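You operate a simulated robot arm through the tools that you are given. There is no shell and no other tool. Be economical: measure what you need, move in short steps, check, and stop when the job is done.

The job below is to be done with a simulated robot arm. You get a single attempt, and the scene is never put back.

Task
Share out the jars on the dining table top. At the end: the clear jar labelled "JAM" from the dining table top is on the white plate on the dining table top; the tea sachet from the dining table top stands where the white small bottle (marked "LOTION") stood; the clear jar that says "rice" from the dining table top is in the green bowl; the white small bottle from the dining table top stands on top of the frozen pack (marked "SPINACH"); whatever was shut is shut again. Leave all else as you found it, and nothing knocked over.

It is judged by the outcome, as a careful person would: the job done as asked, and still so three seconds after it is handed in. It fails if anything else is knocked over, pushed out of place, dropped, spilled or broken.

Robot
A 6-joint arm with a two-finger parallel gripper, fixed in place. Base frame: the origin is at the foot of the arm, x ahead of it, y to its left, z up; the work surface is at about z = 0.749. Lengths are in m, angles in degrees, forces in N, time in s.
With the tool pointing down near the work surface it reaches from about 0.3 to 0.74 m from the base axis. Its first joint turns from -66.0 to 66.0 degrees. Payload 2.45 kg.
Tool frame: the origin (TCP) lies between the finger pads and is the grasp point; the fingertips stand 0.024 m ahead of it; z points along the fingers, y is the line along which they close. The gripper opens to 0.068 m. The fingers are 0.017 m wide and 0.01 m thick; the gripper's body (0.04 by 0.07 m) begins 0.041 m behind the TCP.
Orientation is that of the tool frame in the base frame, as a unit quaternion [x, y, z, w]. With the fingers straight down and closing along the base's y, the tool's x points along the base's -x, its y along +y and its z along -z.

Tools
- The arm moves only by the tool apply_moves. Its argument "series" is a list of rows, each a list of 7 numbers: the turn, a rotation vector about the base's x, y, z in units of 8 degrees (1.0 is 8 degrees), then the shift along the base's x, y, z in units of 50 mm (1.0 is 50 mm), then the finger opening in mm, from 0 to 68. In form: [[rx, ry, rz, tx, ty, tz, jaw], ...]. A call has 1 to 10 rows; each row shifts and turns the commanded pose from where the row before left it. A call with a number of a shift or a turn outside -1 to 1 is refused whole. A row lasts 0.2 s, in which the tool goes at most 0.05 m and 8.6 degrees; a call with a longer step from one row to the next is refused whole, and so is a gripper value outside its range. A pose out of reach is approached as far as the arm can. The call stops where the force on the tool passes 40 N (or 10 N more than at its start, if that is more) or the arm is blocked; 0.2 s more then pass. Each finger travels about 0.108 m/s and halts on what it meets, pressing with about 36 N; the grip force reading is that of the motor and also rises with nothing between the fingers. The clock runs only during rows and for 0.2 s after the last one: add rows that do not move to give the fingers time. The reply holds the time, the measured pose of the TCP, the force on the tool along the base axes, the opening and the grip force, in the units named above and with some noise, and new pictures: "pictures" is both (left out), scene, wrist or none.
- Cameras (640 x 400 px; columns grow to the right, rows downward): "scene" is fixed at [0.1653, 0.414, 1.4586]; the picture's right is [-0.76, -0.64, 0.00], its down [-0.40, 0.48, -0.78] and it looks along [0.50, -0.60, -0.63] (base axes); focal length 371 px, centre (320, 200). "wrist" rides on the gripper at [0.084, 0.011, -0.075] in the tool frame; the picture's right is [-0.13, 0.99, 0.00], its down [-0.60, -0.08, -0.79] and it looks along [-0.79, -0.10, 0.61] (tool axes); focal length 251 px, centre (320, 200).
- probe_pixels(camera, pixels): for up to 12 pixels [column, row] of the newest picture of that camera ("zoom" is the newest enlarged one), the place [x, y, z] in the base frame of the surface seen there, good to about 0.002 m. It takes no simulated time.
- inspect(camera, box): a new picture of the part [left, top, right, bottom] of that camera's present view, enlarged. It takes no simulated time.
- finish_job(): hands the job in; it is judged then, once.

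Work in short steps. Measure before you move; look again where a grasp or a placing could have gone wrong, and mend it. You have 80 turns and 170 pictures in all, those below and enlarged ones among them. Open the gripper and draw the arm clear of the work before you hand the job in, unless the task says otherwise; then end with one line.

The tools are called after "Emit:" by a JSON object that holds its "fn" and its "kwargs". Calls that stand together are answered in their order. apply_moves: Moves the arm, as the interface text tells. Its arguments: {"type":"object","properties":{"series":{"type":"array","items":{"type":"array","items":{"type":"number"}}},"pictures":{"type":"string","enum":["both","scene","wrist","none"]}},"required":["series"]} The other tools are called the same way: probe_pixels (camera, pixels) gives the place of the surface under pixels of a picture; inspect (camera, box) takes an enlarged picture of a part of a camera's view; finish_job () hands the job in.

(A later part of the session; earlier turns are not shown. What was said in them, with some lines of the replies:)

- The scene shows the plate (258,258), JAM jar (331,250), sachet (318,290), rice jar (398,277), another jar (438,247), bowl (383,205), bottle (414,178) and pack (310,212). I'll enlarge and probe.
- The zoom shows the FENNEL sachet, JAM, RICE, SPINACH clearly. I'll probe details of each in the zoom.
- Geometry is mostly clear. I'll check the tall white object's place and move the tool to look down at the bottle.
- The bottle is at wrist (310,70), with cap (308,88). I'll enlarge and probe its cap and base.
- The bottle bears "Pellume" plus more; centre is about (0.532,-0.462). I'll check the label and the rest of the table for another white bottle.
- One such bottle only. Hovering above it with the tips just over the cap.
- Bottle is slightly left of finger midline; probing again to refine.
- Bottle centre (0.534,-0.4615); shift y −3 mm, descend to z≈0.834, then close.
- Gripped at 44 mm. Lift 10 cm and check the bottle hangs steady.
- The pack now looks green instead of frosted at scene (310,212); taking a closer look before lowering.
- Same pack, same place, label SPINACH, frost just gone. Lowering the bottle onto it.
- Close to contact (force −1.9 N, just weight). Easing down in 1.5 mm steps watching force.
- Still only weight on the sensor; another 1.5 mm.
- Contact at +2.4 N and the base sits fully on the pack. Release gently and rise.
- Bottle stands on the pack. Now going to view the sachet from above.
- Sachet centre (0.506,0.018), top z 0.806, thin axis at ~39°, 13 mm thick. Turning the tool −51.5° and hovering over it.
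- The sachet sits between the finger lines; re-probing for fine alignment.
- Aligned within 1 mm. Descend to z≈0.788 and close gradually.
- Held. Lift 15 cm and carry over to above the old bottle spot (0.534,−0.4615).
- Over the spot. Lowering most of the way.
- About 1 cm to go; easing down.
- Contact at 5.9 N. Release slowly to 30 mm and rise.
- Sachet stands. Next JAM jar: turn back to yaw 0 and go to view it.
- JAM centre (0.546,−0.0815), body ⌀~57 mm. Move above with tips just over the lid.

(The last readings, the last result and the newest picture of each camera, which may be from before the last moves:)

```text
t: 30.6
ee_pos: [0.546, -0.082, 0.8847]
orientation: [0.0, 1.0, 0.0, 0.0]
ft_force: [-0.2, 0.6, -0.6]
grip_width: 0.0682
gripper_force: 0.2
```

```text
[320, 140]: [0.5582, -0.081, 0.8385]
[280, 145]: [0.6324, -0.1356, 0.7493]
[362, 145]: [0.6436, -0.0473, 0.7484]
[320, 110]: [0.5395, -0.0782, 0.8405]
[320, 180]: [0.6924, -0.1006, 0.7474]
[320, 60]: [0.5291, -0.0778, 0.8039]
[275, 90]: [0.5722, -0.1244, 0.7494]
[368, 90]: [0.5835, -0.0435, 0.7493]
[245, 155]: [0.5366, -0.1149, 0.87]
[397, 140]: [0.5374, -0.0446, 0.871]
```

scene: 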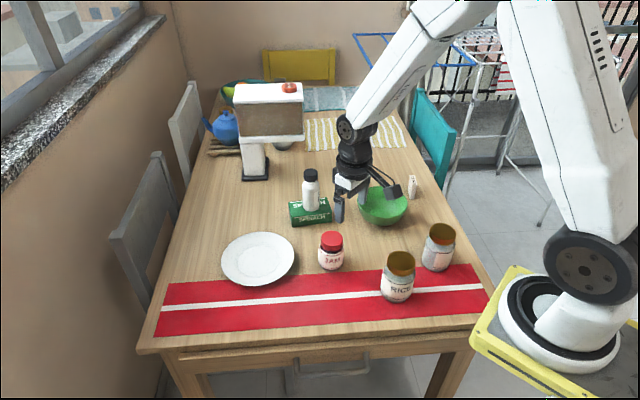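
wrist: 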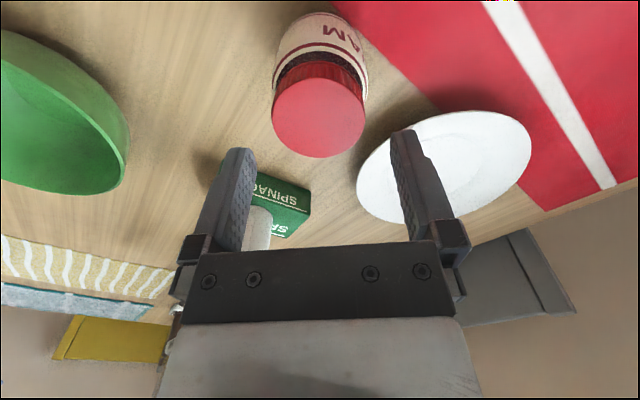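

Aligned. Descend to z≈0.803 and close on the jar body.

Emit:
{"fn": "apply_moves", "kwargs": {"series": [[0, 0, 0, 0, 0, -0.5, 68], [0, 0, 0, 0, 0, -0.5, 68], [0, 0, 0, 0, 0, -0.4, 68], [0, 0, 0, 0, 0, -0.22, 68], [0, 0, 0, 0, 0, 0, 68], [0, 0, 0, 0, 0, 0, 58], [0, 0, 0, 0, 0, 0, 50], [0, 0, 0, 0, 0, 0, 45], [0, 0, 0, 0, 0, 0, 45]]}}

```text
t: 32.6
ee_pos: [0.5426, -0.0807, 0.8027]
orientation: [0.0, 1.0, 0.0, 0.0]
ft_force: [0.8, 0.8, 0.7]
grip_width: 0.0592
gripper_force: 35.9
```

scene: 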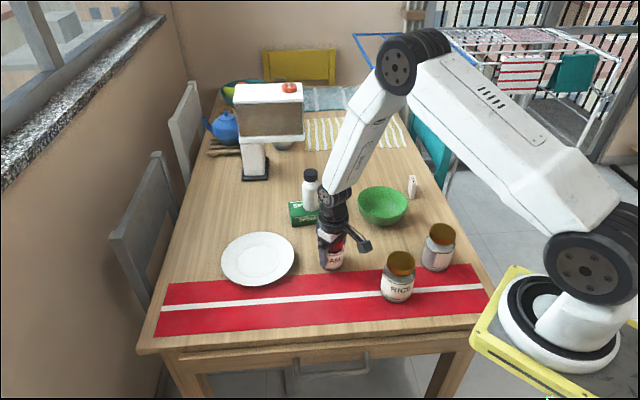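
wrist: 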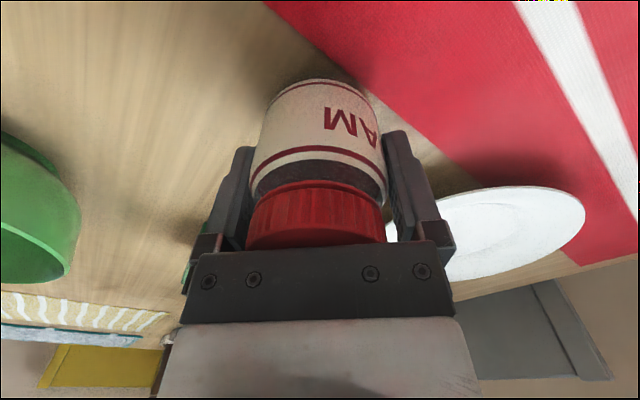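

Held at 59 mm. Lift 8 cm and move to over the plate centre (0.690,0.031).

Emit:
{"fn": "apply_moves", "kwargs": {"series": [[0, 0, 0, 0, 0, 0.4, 45], [0, 0, 0, 0, 0, 0.6, 45], [0, 0, 0, 0, 0, 0.6, 45], [0, 0, 0, 0, 0, 0, 45], [0, 0, 0, 0.58, 0.45, 0, 45], [0, 0, 0, 0.58, 0.45, 0, 45], [0, 0, 0, 0.58, 0.45, 0, 45], [0, 0, 0, 0.58, 0.45, 0, 45], [0, 0, 0, 0.58, 0.45, 0, 45], [0, 0, 0, 0, 0, 0, 45]]}}

Emit:
{"fn": "inspect", "kwargs": {"camera": "scene", "box": [210, 180, 350, 300]}}

```text
t: 34.8
ee_pos: [0.6882, 0.0302, 0.885]
orientation: [0.0, 1.0, 0.0, 0.0]
ft_force: [-0.4, -0.2, -4.6]
grip_width: 0.059
gripper_force: 35.7
```

scene: 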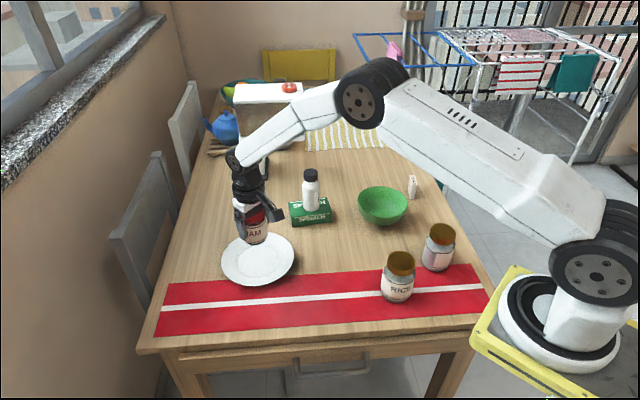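
wrist: 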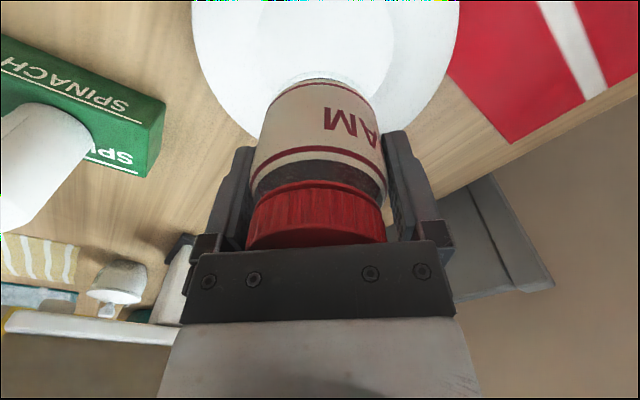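

```text
3.33 times, centred on (280, 240) of scene
```

zoom: 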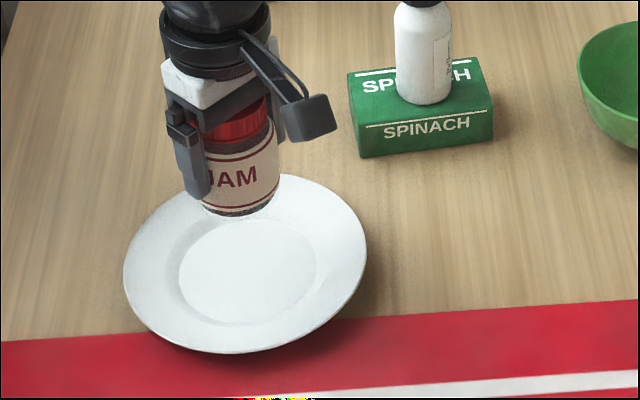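

Over plate centre. Lowering near contact (expected TCP ≈0.811).

Emit:
{"fn": "apply_moves", "kwargs": {"series": [[0, 0, 0, 0.02, 0.01, -0.5, 45], [0, 0, 0, 0, 0, -0.5, 45], [0, 0, 0, 0, 0, -0.3, 45], [0, 0, 0, 0, 0, -0.08, 45], [0, 0, 0, 0, 0, 0, 45]], "pictures": "scene"}}

Emit:
{"fn": "apply_moves", "kwargs": {"series": [[0, 0, 0, 0, 0, -0.03, 45], [0, 0, 0, 0, 0, -0.03, 45], [0, 0, 0, 0, 0, 0, 45]], "pictures": "none"}}

```text
t: 36.0
ee_pos: [0.6905, 0.0299, 0.8148]
orientation: [0.0, 1.0, 0.0, 0.0]
ft_force: [-0.3, 0.3, -3.4]
grip_width: 0.0591
gripper_force: 35.8
```

scene: 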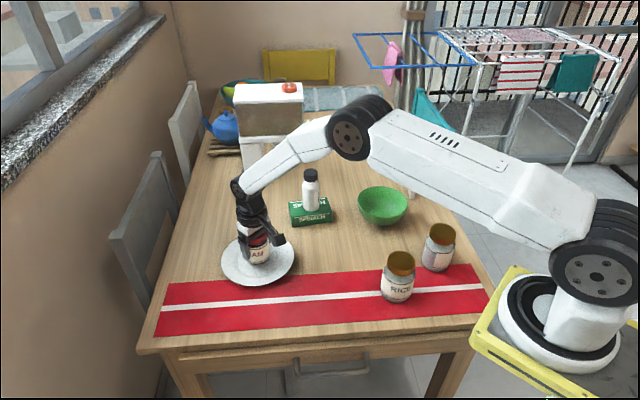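

```text
t: 36.8
ee_pos: [0.6891, 0.0278, 0.8117]
orientation: [0.0, 1.0, -0.001, 0.0]
ft_force: [-0.9, 0.3, -3.6]
grip_width: 0.0592
gripper_force: 35.9
```

Still carrying the weight (−3.6 N); next small steps.

Emit:
{"fn": "apply_moves", "kwargs": {"series": [[0, 0, 0, 0, 0, -0.03, 45], [0, 0, 0, 0, 0, 0, 45]], "pictures": "none"}}

```text
t: 37.4
ee_pos: [0.6893, 0.0294, 0.8092]
orientation: [0.0, 1.0, 0.0, 0.0]
ft_force: [0.7, -0.1, -3.5]
grip_width: 0.0592
gripper_force: 36.3
```

Emit:
{"fn": "apply_moves", "kwargs": {"series": [[0, 0, 0, 0, 0, -0.03, 45], [0, 0, 0, 0, 0, 0, 45]], "pictures": "none"}}

```text
t: 38.0
ee_pos: [0.6909, 0.0282, 0.8085]
orientation: [0.0, 1.0, 0.0, 0.0]
ft_force: [-3.2, 0.2, 4.3]
grip_width: 0.0591
gripper_force: 35.6
```

Contact (+4.3 N). Release and rise straight up.

Emit:
{"fn": "apply_moves", "kwargs": {"series": [[0, 0, 0, 0, 0, 0, 60], [0, 0, 0, 0, 0, 0, 64], [0, 0, 0, 0, 0, 0, 68], [0, 0, 0, 0, 0, 0, 68], [0, 0, 0, 0, 0, 0.3, 68], [0, 0, 0, 0, 0, 0.7, 68], [0, 0, 0, 0, 0, 0.9, 68], [0, 0, 0, 0, 0, 0.9, 68], [0, 0, 0, 0, 0, 0.6, 68]]}}

Emit:
{"fn": "inspect", "kwargs": {"camera": "scene", "box": [210, 180, 350, 300]}}

```text
t: 40.0
ee_pos: [0.692, 0.0301, 0.9768]
orientation: [0.0, 1.0, 0.001, -0.001]
ft_force: [-0.4, 0.4, 0.0]
grip_width: 0.0679
gripper_force: 0.0
```

scene: 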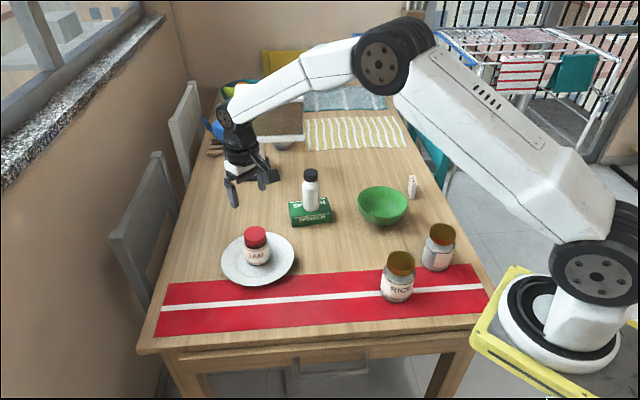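
wrist: 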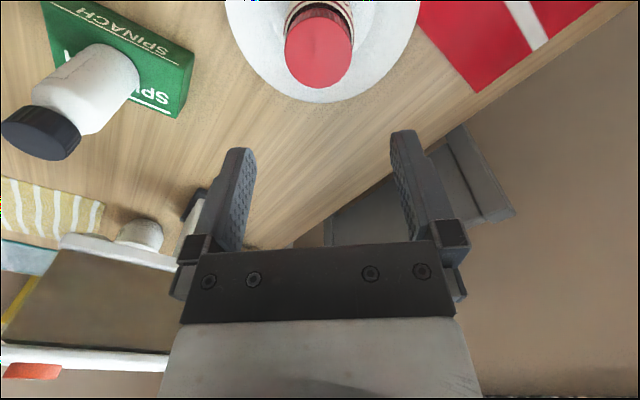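

```text
3.33 times, centred on (280, 240) of scene
```

zoom: 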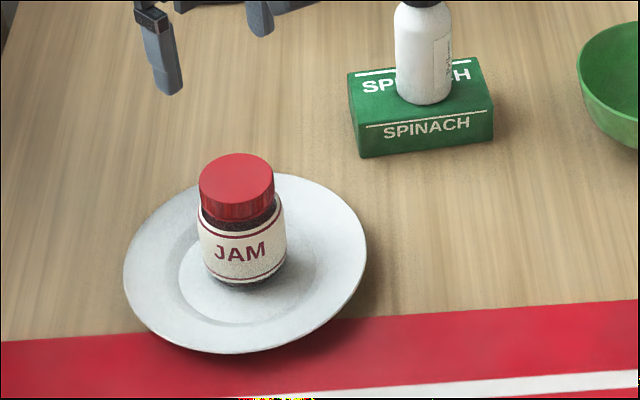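

JAM is on the plate. Now move back to view the RICE jar.

Emit:
{"fn": "apply_moves", "kwargs": {"series": [[0, 0, 0, -0.86, -0.33, 0.06, 68], [0, 0, 0, -0.86, -0.33, 0.06, 68], [0, 0, 0, -0.86, -0.33, 0.06, 68], [0, 0, 0, -0.86, -0.33, 0.06, 68], [0, 0, 0, -0.86, -0.33, 0.06, 68], [0, 0, 0, -0.86, -0.33, 0.06, 68], [0, 0, 0, -0.86, -0.33, 0.06, 68], [0, 0, 0, -0.6, -0.33, 0.06, 68], [0, 0, 0, 0, 0, 0, 68]]}}

Emit:
{"fn": "inspect", "kwargs": {"camera": "wrist", "box": [200, 0, 440, 150]}}

Emit:
{"fn": "inspect", "kwargs": {"camera": "scene", "box": [360, 220, 480, 310]}}

```text
t: 42.0
ee_pos: [0.3581, -0.1012, 1.0031]
orientation: [0.0, 1.0, 0.0, 0.0]
ft_force: [0.2, -1.0, 0.3]
grip_width: 0.0679
gripper_force: 0.0
```

scene: 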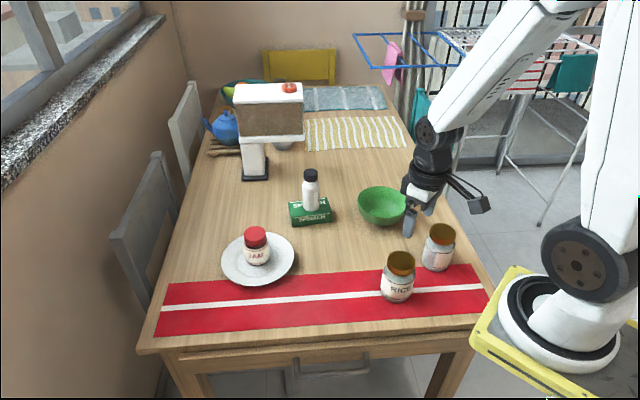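
wrist: 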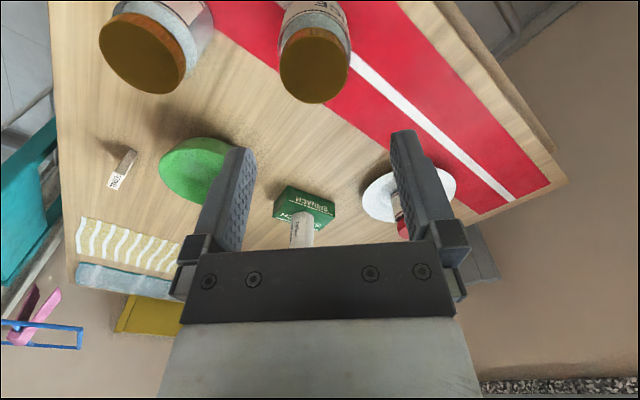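

```text
2.67 times, centred on (320, 75) of wrist
```

zoom: 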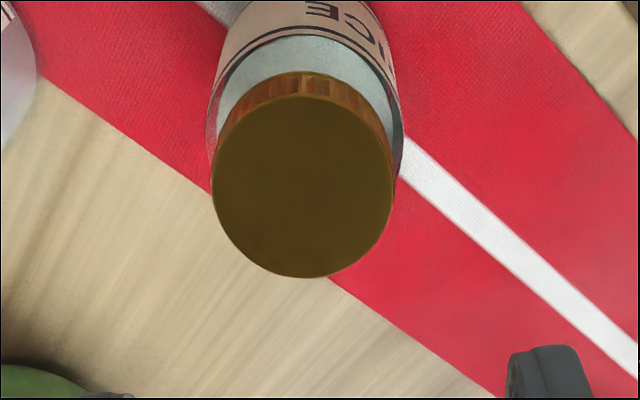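

```text
4.44 times, centred on (420, 265) of scene
```

zoom: 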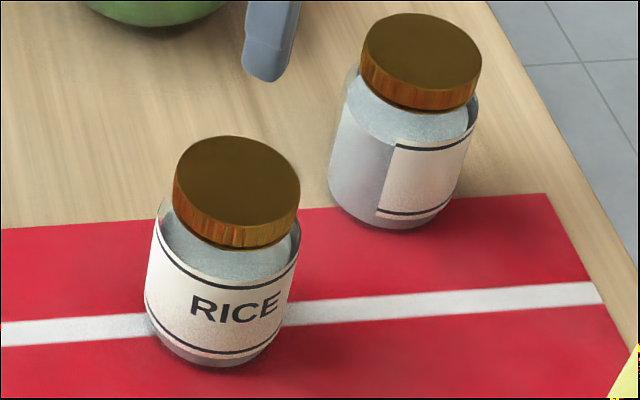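

Emit:
{"fn": "probe_pixels", "kwargs": {"camera": "wrist", "pixels": [[314, 66], [281, 66], [346, 66], [314, 38], [314, 102], [314, 32], [314, 20], [280, 50], [349, 50], [314, 8]]}}

Emit:
{"fn": "probe_pixels", "kwargs": {"camera": "zoom", "pixels": [[235, 215], [235, 242], [232, 252], [228, 275], [155, 250], [298, 255], [148, 290], [283, 330], [205, 365], [180, 225], [296, 225]]}}

Emit:
{"fn": "probe_pixels", "kwargs": {"camera": "scene", "pixels": [[359, 205], [383, 187], [375, 224], [383, 213], [370, 200], [395, 200], [380, 195], [372, 212], [390, 215]]}}

```text
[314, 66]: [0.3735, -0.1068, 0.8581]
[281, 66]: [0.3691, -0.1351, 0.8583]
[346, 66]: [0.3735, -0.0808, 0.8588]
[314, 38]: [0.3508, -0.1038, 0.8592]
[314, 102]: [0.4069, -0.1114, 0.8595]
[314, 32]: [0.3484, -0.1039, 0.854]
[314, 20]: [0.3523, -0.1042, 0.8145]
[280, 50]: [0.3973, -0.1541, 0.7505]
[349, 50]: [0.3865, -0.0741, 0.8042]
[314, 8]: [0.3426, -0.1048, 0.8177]
```

```text
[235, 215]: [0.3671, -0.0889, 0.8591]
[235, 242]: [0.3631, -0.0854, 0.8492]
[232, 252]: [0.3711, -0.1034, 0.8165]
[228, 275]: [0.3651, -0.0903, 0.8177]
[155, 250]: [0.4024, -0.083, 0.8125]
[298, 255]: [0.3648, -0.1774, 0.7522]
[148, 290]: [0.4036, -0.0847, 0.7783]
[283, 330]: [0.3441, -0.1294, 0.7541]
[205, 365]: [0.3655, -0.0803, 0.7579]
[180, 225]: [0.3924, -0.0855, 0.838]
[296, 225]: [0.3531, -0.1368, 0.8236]
```

```text
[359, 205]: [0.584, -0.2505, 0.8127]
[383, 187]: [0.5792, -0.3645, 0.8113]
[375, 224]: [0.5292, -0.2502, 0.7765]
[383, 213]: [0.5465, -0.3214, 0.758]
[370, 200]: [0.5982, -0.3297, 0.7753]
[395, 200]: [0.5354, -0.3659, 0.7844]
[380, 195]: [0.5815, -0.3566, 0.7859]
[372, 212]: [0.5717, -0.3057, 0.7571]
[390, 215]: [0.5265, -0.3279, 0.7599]
```

RICE lid centre ≈(0.377,−0.108), ⌀56 mm, top 0.859, body wider than jaws, so I'll grip the lid. Hover just above.

Emit:
{"fn": "apply_moves", "kwargs": {"series": [[0, 0, 0, 0.2, -0.07, -0.5, 68], [0, 0, 0, 0.2, -0.07, -0.5, 68], [0, 0, 0, 0, 0, -0.5, 68], [0, 0, 0, 0, 0, -0.5, 68], [0, 0, 0, 0, 0, 0, 68]], "pictures": "wrist"}}

Emit:
{"fn": "probe_pixels", "kwargs": {"camera": "wrist", "pixels": [[320, 140], [270, 140], [370, 140], [320, 100], [320, 110], [320, 178], [275, 120], [365, 120], [320, 60], [245, 155], [397, 140]]}}

```text
t: 43.2
ee_pos: [0.3781, -0.1072, 0.9032]
orientation: [0.0, 1.0, 0.0, -0.001]
ft_force: [-0.3, 0.2, 0.2]
grip_width: 0.068
gripper_force: 0.1
```

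wrist: 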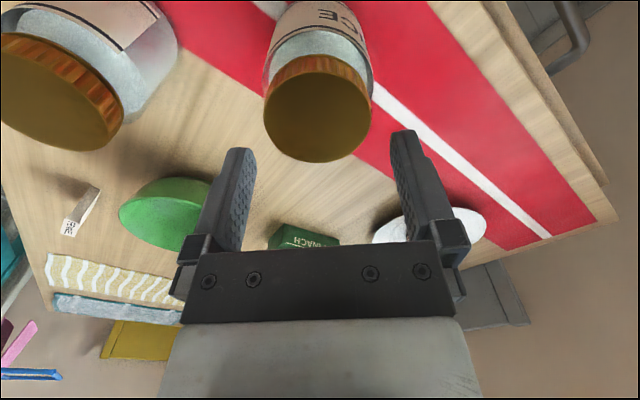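

```text
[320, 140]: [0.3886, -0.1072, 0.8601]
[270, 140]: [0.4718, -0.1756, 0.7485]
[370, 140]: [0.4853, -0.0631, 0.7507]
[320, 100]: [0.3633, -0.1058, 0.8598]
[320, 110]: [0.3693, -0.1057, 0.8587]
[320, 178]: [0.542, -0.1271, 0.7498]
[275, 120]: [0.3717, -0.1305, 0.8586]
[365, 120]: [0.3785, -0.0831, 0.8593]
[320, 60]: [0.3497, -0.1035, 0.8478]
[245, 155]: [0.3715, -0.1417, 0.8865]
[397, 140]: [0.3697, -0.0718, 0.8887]
```

Centred. Descend to z≈0.861 and close on the lid.

Emit:
{"fn": "apply_moves", "kwargs": {"series": [[0, 0, 0, 0, 0, -0.4, 68], [0, 0, 0, 0, 0, -0.4, 68], [0, 0, 0, 0, 0, -0.04, 68], [0, 0, 0, 0, 0, 0, 68], [0, 0, 0, 0, 0, 0, 58], [0, 0, 0, 0, 0, 0, 50], [0, 0, 0, 0, 0, 0, 45], [0, 0, 0, 0, 0, 0, 45]]}}

Emit:
{"fn": "inspect", "kwargs": {"camera": "scene", "box": [360, 220, 480, 310]}}

```text
t: 45.0
ee_pos: [0.3784, -0.1094, 0.8606]
orientation: [0.001, 1.0, -0.001, -0.001]
ft_force: [0.2, -1.5, 0.1]
grip_width: 0.0628
gripper_force: 35.7
```

scene: 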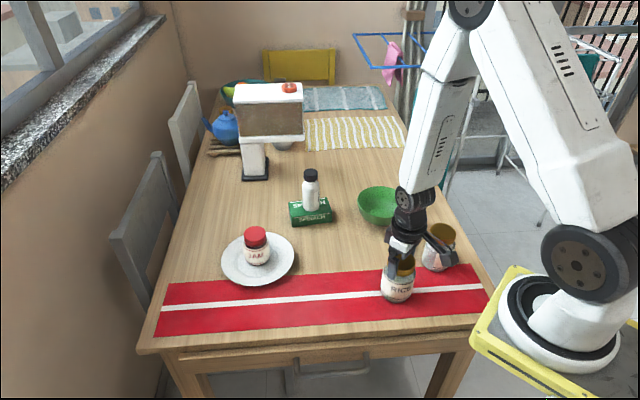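
wrist: 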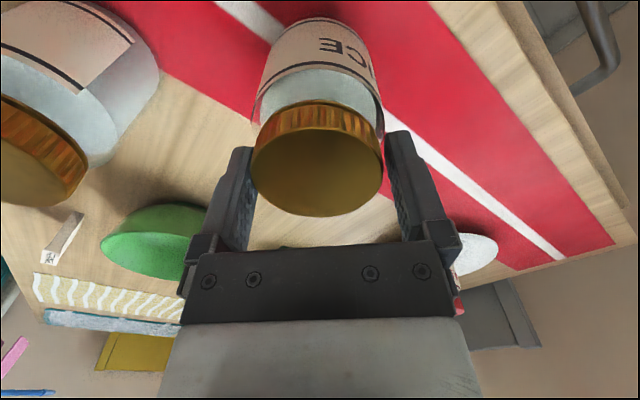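

```text
4.44 times, centred on (420, 265) of scene
```

zoom: 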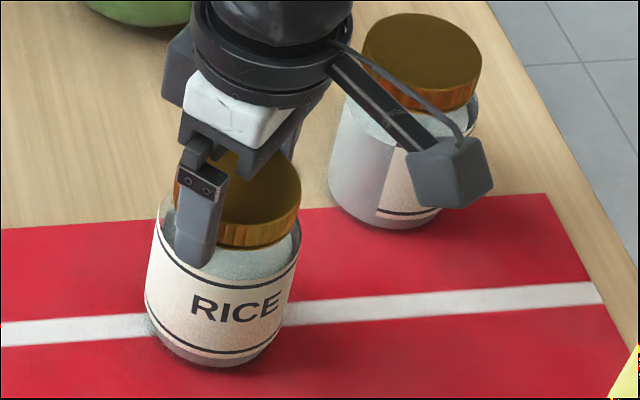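

Closed at 62.8 mm. Lift 2 cm as a test.

Emit:
{"fn": "apply_moves", "kwargs": {"series": [[0, 0, 0, 0, 0, 0.1, 45], [0, 0, 0, 0, 0, 0.3, 45], [0, 0, 0, 0, 0, 0, 45], [0, 0, 0, 0, 0, 0, 45]]}}

Emit:
{"fn": "inspect", "kwargs": {"camera": "scene", "box": [360, 220, 480, 310]}}

```text
t: 46.0
ee_pos: [0.3786, -0.1105, 0.8804]
orientation: [0.0, 1.0, 0.0, 0.0]
ft_force: [0.3, -0.7, -5.0]
grip_width: 0.0626
gripper_force: 36.3
```

scene: 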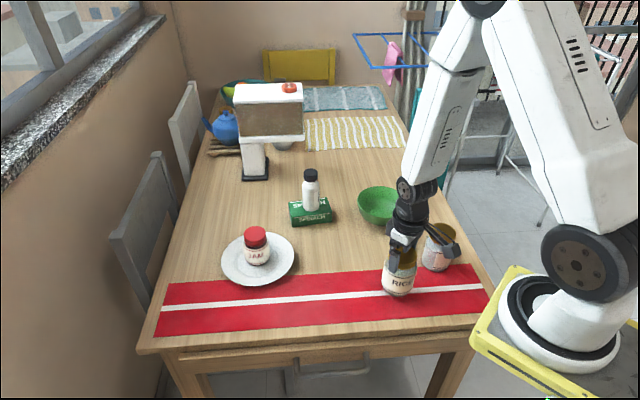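
wrist: 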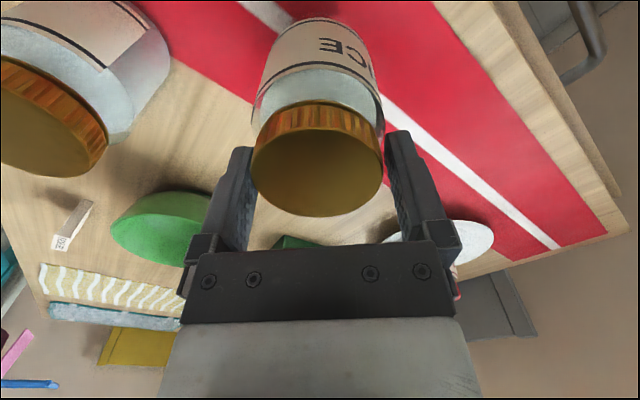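

```text
4.44 times, centred on (420, 265) of scene
```

zoom: 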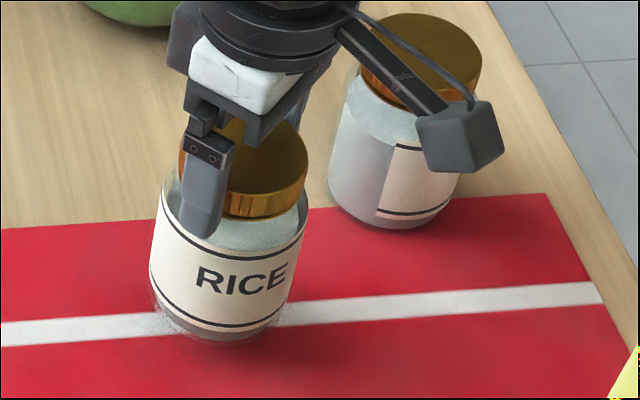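

The jar hangs steady with its lid on (5 N). Lift higher and approach the bowl.

Emit:
{"fn": "apply_moves", "kwargs": {"series": [[0, 0, 0, 0, 0, 0.7, 45], [0, 0, 0, 0, 0, 0.8, 45], [0, 0, 0, 0, 0, 0.7, 45], [0, 0, 0, 0.4, -0.7, 0, 45], [0, 0, 0, 0.4, -0.7, 0, 45], [0, 0, 0, 0.4, -0.7, 0, 45], [0, 0, 0, 0.4, -0.7, 0, 45], [0, 0, 0, 0.4, -0.7, 0, 45], [0, 0, 0, 0, 0, 0, 45]]}}

Emit:
{"fn": "inspect", "kwargs": {"camera": "scene", "box": [340, 150, 440, 240]}}

```text
t: 48.0
ee_pos: [0.4785, -0.2861, 0.9902]
orientation: [0.0, 1.0, 0.0, 0.0]
ft_force: [-0.1, -0.2, -5.1]
grip_width: 0.0631
gripper_force: 35.8
```

scene: 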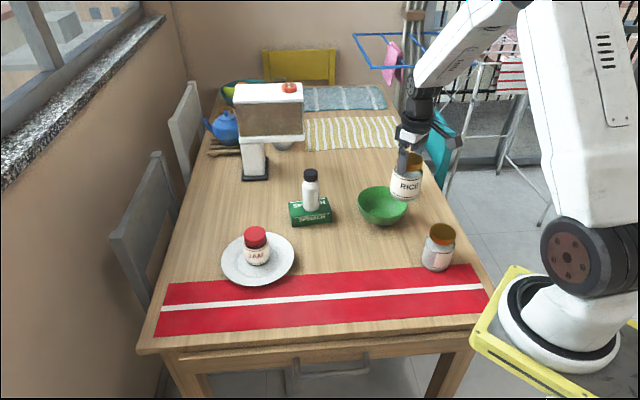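
wrist: 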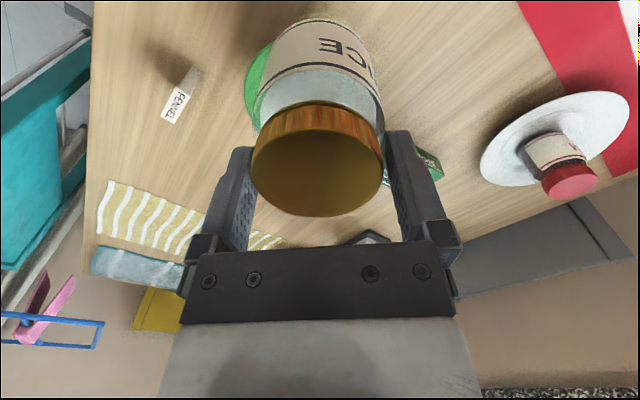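

```text
4.44 times, centred on (390, 195) of scene
```

zoom: 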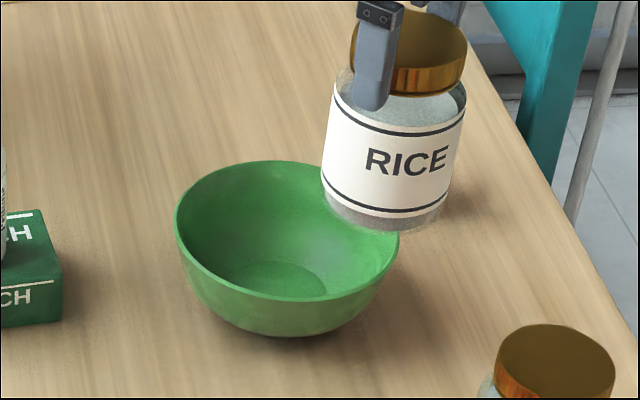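

Bowl rim fully visible in the zoom; probing rim and floor points to get its centre.

Emit:
{"fn": "probe_pixels", "kwargs": {"camera": "zoom", "pixels": [[178, 218], [268, 163], [290, 299], [396, 245], [215, 182], [225, 279], [350, 288], [272, 280], [245, 280], [300, 280], [275, 265], [315, 170]]}}

```text
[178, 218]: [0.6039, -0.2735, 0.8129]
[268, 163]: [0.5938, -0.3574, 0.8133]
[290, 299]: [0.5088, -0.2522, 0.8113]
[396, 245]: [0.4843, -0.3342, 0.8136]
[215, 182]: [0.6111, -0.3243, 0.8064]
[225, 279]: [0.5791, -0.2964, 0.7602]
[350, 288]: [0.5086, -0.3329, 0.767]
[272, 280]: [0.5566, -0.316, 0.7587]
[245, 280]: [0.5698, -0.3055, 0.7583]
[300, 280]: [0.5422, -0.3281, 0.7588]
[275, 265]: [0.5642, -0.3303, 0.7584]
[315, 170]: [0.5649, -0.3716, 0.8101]
```

Bowl centre ≈(0.548,−0.306), radius 67 mm, floor 0.7585. Move over it and lower until the base is about 3 cm above floor.

Emit:
{"fn": "apply_moves", "kwargs": {"series": [[0, 0, 0, 0.7, -0.2, 0, 45], [0, 0, 0, 0.69, -0.2, 0, 45], [0, 0, 0, 0, 0, -0.4, 45], [0, 0, 0, 0, 0, -0.5, 45], [0, 0, 0, 0, 0, -0.4, 45], [0, 0, 0, 0, 0, -0.4, 45], [0, 0, 0, 0, 0, 0, 45]]}}

Emit:
{"fn": "inspect", "kwargs": {"camera": "scene", "box": [340, 150, 440, 240]}}

Emit:
{"fn": "inspect", "kwargs": {"camera": "wrist", "box": [180, 0, 460, 180]}}

```text
t: 49.6
ee_pos: [0.549, -0.3042, 0.9056]
orientation: [0.0, 1.0, -0.001, -0.001]
ft_force: [1.1, -0.7, -4.0]
grip_width: 0.0626
gripper_force: 35.9
```

scene: 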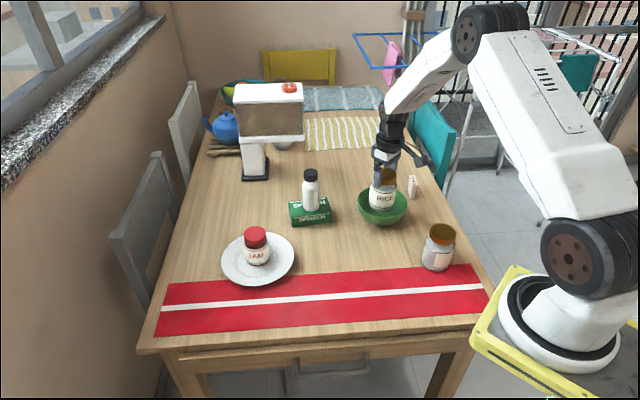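
wrist: 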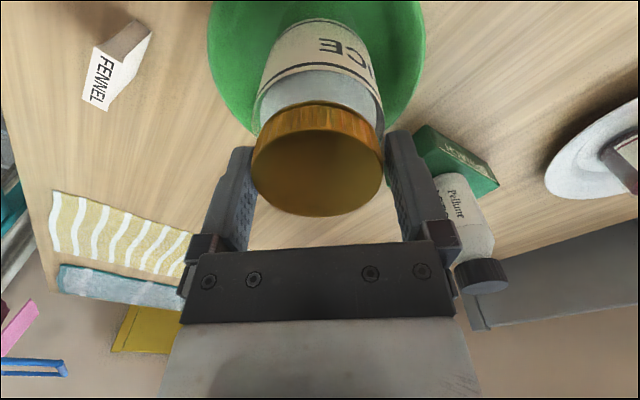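

```text
4.44 times, centred on (390, 195) of scene
```

zoom: 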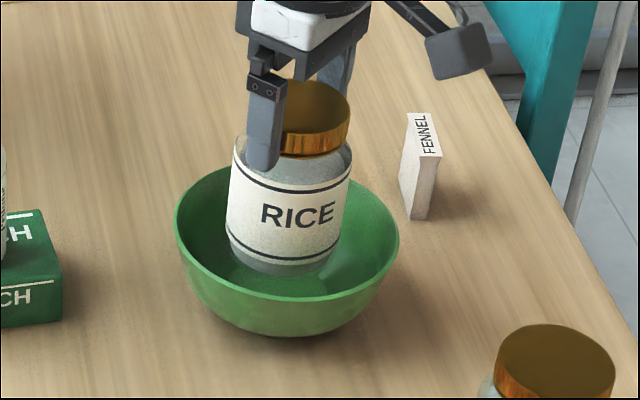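

```text
2.22 times, centred on (320, 90) of wrist
```

zoom: 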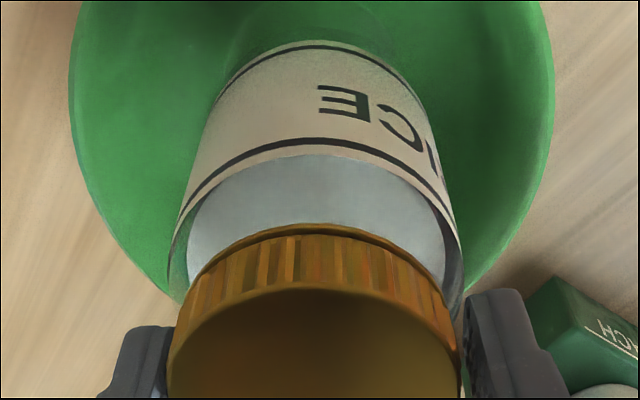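

Jar is well centred in the bowl. Lower 2.7 cm then creep.

Emit:
{"fn": "apply_moves", "kwargs": {"series": [[0, 0, 0, 0, 0, -0.3, 45], [0, 0, 0, 0, 0, -0.2, 45], [0, 0, 0, 0, 0, -0.06, 45], [0, 0, 0, 0, 0, 0, 45]], "pictures": "none"}}

Emit:
{"fn": "apply_moves", "kwargs": {"series": [[0, 0, 0, 0, 0, -0.04, 45], [0, 0, 0, 0, 0, 0, 45]], "pictures": "none"}}

```text
t: 50.6
ee_pos: [0.5483, -0.3052, 0.8775]
orientation: [0.0, 1.0, -0.001, 0.001]
ft_force: [-3.5, -4.6, 3.2]
grip_width: 0.0626
gripper_force: 36.1
```

```text
t: 51.2
ee_pos: [0.5491, -0.3051, 0.8757]
orientation: [0.0, 1.0, 0.0, 0.001]
ft_force: [-11.8, -0.1, 17.6]
grip_width: 0.0625
gripper_force: 35.7
```

Contact on the +x wall (Fx −11.8 N). Back off 5 mm and look before recentring.

Emit:
{"fn": "apply_moves", "kwargs": {"series": [[0, 0, 0, 0, 0, 0.12, 45], [0, 0, 0, 0, 0, 0, 45]]}}

Emit:
{"fn": "inspect", "kwargs": {"camera": "scene", "box": [340, 150, 440, 240]}}

Emit:
{"fn": "probe_pixels", "kwargs": {"camera": "zoom", "pixels": [[178, 218], [396, 245], [290, 299], [210, 187], [225, 288], [350, 288], [240, 255], [330, 255], [285, 278], [388, 265], [190, 255]]}}

```text
t: 51.8
ee_pos: [0.549, -0.3047, 0.881]
orientation: [0.001, 1.0, 0.0, 0.0]
ft_force: [0.2, 0.4, -4.8]
grip_width: 0.0628
gripper_force: 36.0
```

scene: 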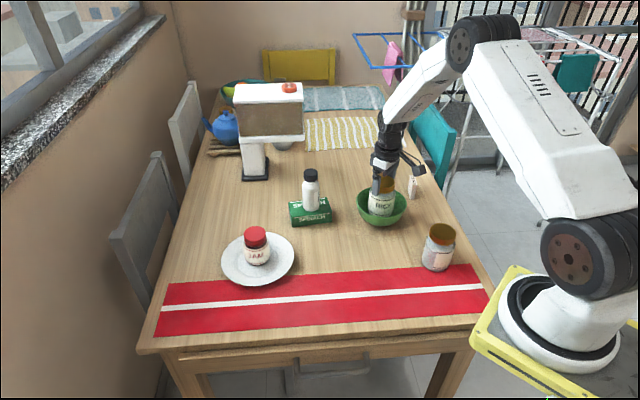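
wrist: 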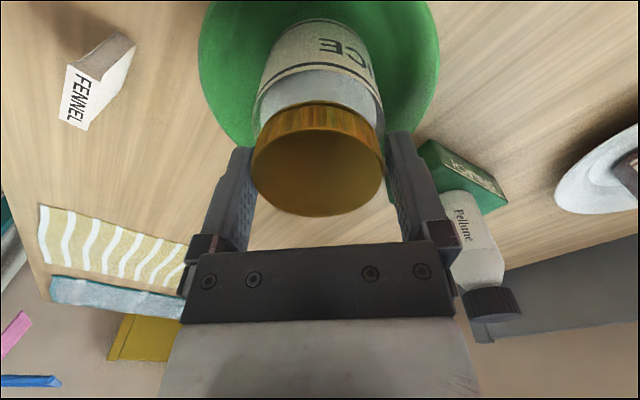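

```text
4.44 times, centred on (390, 195) of scene
```

zoom: 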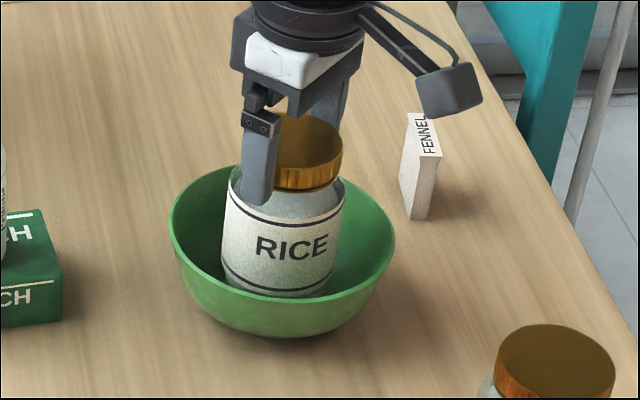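

```text
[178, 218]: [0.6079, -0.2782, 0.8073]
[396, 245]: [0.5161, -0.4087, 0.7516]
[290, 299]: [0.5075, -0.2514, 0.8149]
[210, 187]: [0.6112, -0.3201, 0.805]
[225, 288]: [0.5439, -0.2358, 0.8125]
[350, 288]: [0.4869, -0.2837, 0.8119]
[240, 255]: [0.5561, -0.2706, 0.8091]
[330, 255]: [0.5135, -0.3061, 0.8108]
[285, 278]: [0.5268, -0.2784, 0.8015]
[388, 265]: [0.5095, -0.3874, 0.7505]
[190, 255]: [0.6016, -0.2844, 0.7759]
```

The bowl only shifted ~2 mm and the jar looks centred; nudge −2 mm in x and creep down again.

Emit:
{"fn": "apply_moves", "kwargs": {"series": [[0, 0, 0, -0.04, 0, 0, 45], [0, 0, 0, 0, 0, -0.06, 45], [0, 0, 0, 0, 0, 0, 45]], "pictures": "none"}}

Emit:
{"fn": "apply_moves", "kwargs": {"series": [[0, 0, 0, 0, 0, -0.03, 45], [0, 0, 0, 0, 0, 0, 45]], "pictures": "none"}}

```text
t: 52.6
ee_pos: [0.5476, -0.3049, 0.8785]
orientation: [0.0, 1.0, 0.0, 0.0]
ft_force: [3.7, 1.6, 0.4]
grip_width: 0.0629
gripper_force: 36.3
```

```text
t: 53.2
ee_pos: [0.5461, -0.3057, 0.8769]
orientation: [0.0, 1.0, 0.0, 0.0]
ft_force: [3.7, -0.5, -0.5]
grip_width: 0.0624
gripper_force: 35.8
```

Now lightly touching the −x side; shift +1 mm and lower a little more.

Emit:
{"fn": "apply_moves", "kwargs": {"series": [[0, 0, 0, 0.02, 0, 0, 45], [0, 0, 0, 0, 0, -0.03, 45], [0, 0, 0, 0, 0, 0, 45]], "pictures": "none"}}

```text
t: 54.0
ee_pos: [0.5471, -0.3042, 0.8777]
orientation: [0.0, 1.0, 0.001, -0.001]
ft_force: [-8.5, 4.5, 16.6]
grip_width: 0.0628
gripper_force: 36.5
```

Now well supported (Fz +17 N). Ease up ~1 mm and inspect before releasing.

Emit:
{"fn": "apply_moves", "kwargs": {"series": [[0, 0, 0, -0.01, 0, 0.02, 45], [0, 0, 0, 0, 0, 0, 45]], "pictures": "both"}}

Emit:
{"fn": "inspect", "kwargs": {"camera": "scene", "box": [350, 170, 430, 240]}}

```text
t: 54.6
ee_pos: [0.5468, -0.3043, 0.876]
orientation: [0.001, 1.0, 0.0, 0.0]
ft_force: [-4.2, 2.8, 5.3]
grip_width: 0.0623
gripper_force: 36.8
```

scene: 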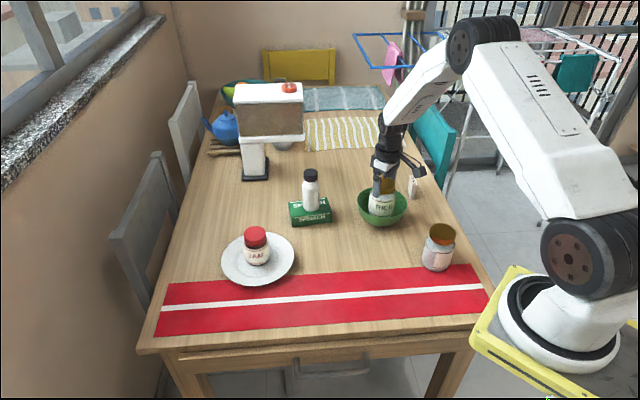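
wrist: 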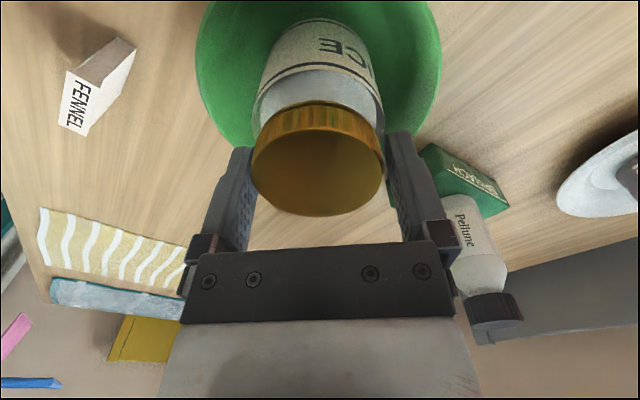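

```text
5.71 times, centred on (390, 205) of scene
```

zoom: 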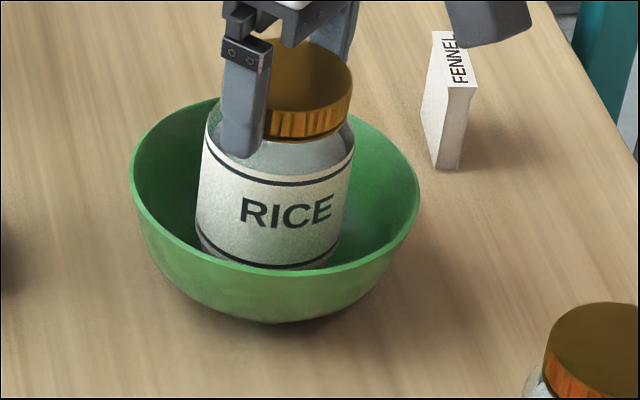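

Upright, centred and supported. Release gradually, then rise straight.

Emit:
{"fn": "apply_moves", "kwargs": {"series": [[0, 0, 0, 0, 0, 0, 62], [0, 0, 0, 0, 0, 0, 64], [0, 0, 0, 0, 0, 0, 66], [0, 0, 0, 0, 0, 0, 68], [0, 0, 0, 0, 0, 0, 68]]}}

Emit:
{"fn": "inspect", "kwargs": {"camera": "scene", "box": [350, 170, 430, 240]}}

```text
t: 55.8
ee_pos: [0.5461, -0.305, 0.8756]
orientation: [0.001, 1.0, 0.0, 0.0]
ft_force: [-0.4, -0.4, 0.1]
grip_width: 0.0679
gripper_force: 0.0
```

scene: 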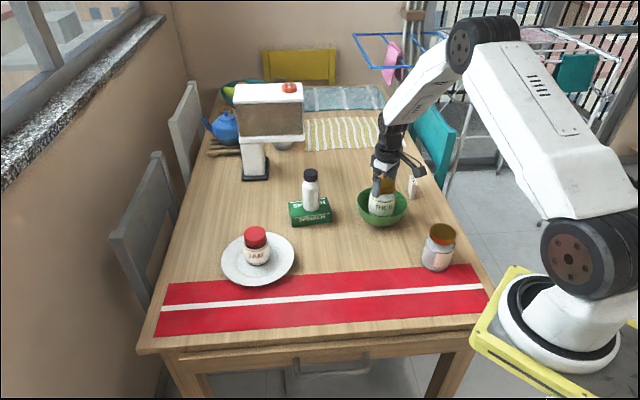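
wrist: 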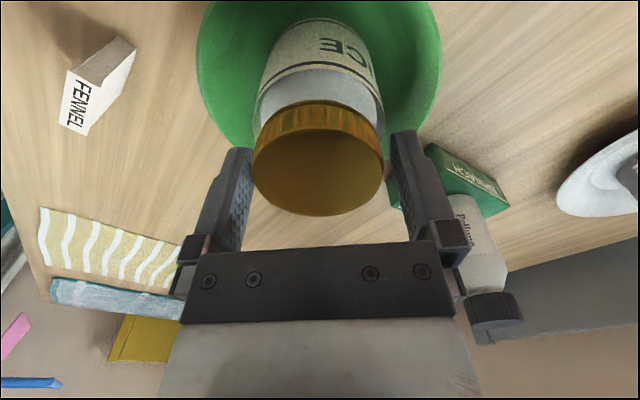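

```text
5.71 times, centred on (390, 205) of scene
```

zoom: 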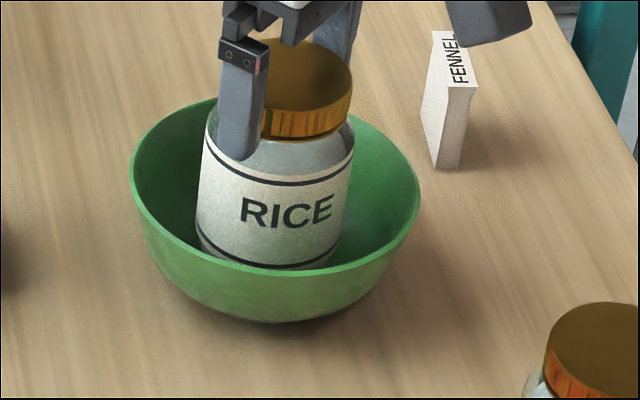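

The jar stayed put. Rising clear and checking the whole scene.

Emit:
{"fn": "apply_moves", "kwargs": {"series": [[0, 0, 0, 0, 0, 0.3, 68], [0, 0, 0, 0, 0, 0.7, 68], [0, 0, 0, 0, 0, 0.9, 68], [0, 0, 0, 0, 0, 0.9, 68], [0, 0, 0, -0.6, 0.4, 0.5, 68], [0, 0, 0, -0.6, 0.6, 0.3, 68], [0, 0, 0, -0.6, 0.6, 0.3, 68], [0, 0, 0, 0, 0.6, 0.3, 68], [0, 0, 0, 0, 0, 0, 68]]}}

Emit:
{"fn": "inspect", "kwargs": {"camera": "scene", "box": [210, 150, 480, 320]}}

```text
t: 57.8
ee_pos: [0.4581, -0.1966, 1.0853]
orientation: [0.0, 1.0, 0.0, 0.0]
ft_force: [-0.7, 0.7, 0.1]
grip_width: 0.0683
gripper_force: 0.0
```

scene: 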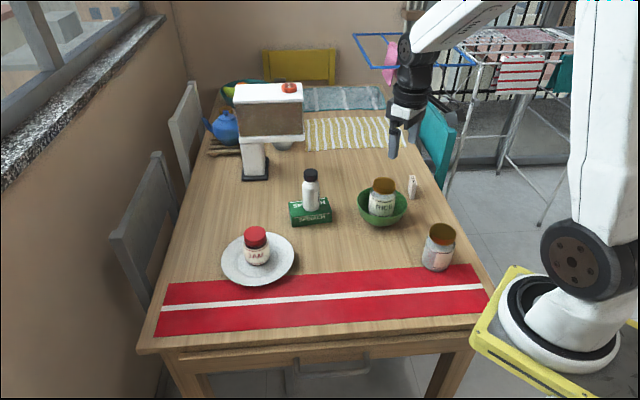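
wrist: 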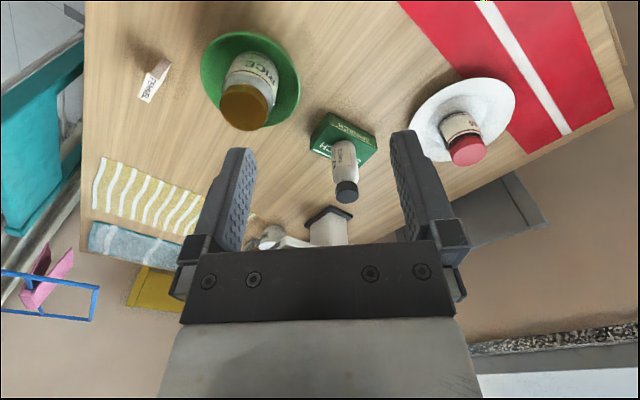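

```text
2.35 times, centred on (345, 235) of scene
```

zoom: 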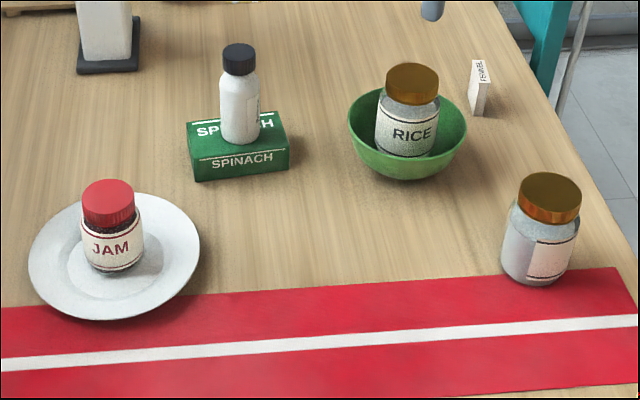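

All four items are in place and upright with their lids on, and the arm is clear, so I'm handing in.

Emit:
{"fn": "finish_job", "kwargs": {}}

```text
The job is handed in.
```

All four items are where you asked, upright and with their lids on: the JAM jar on the plate, the RICE jar in the green bowl, the white bottle on the SPINACH pack, and the tea sachet on the bottle's old spot; the green bowl slid about 2 mm while I set the RICE jar in it, and the SPINACH pack's frosting disappeared from view partway through.
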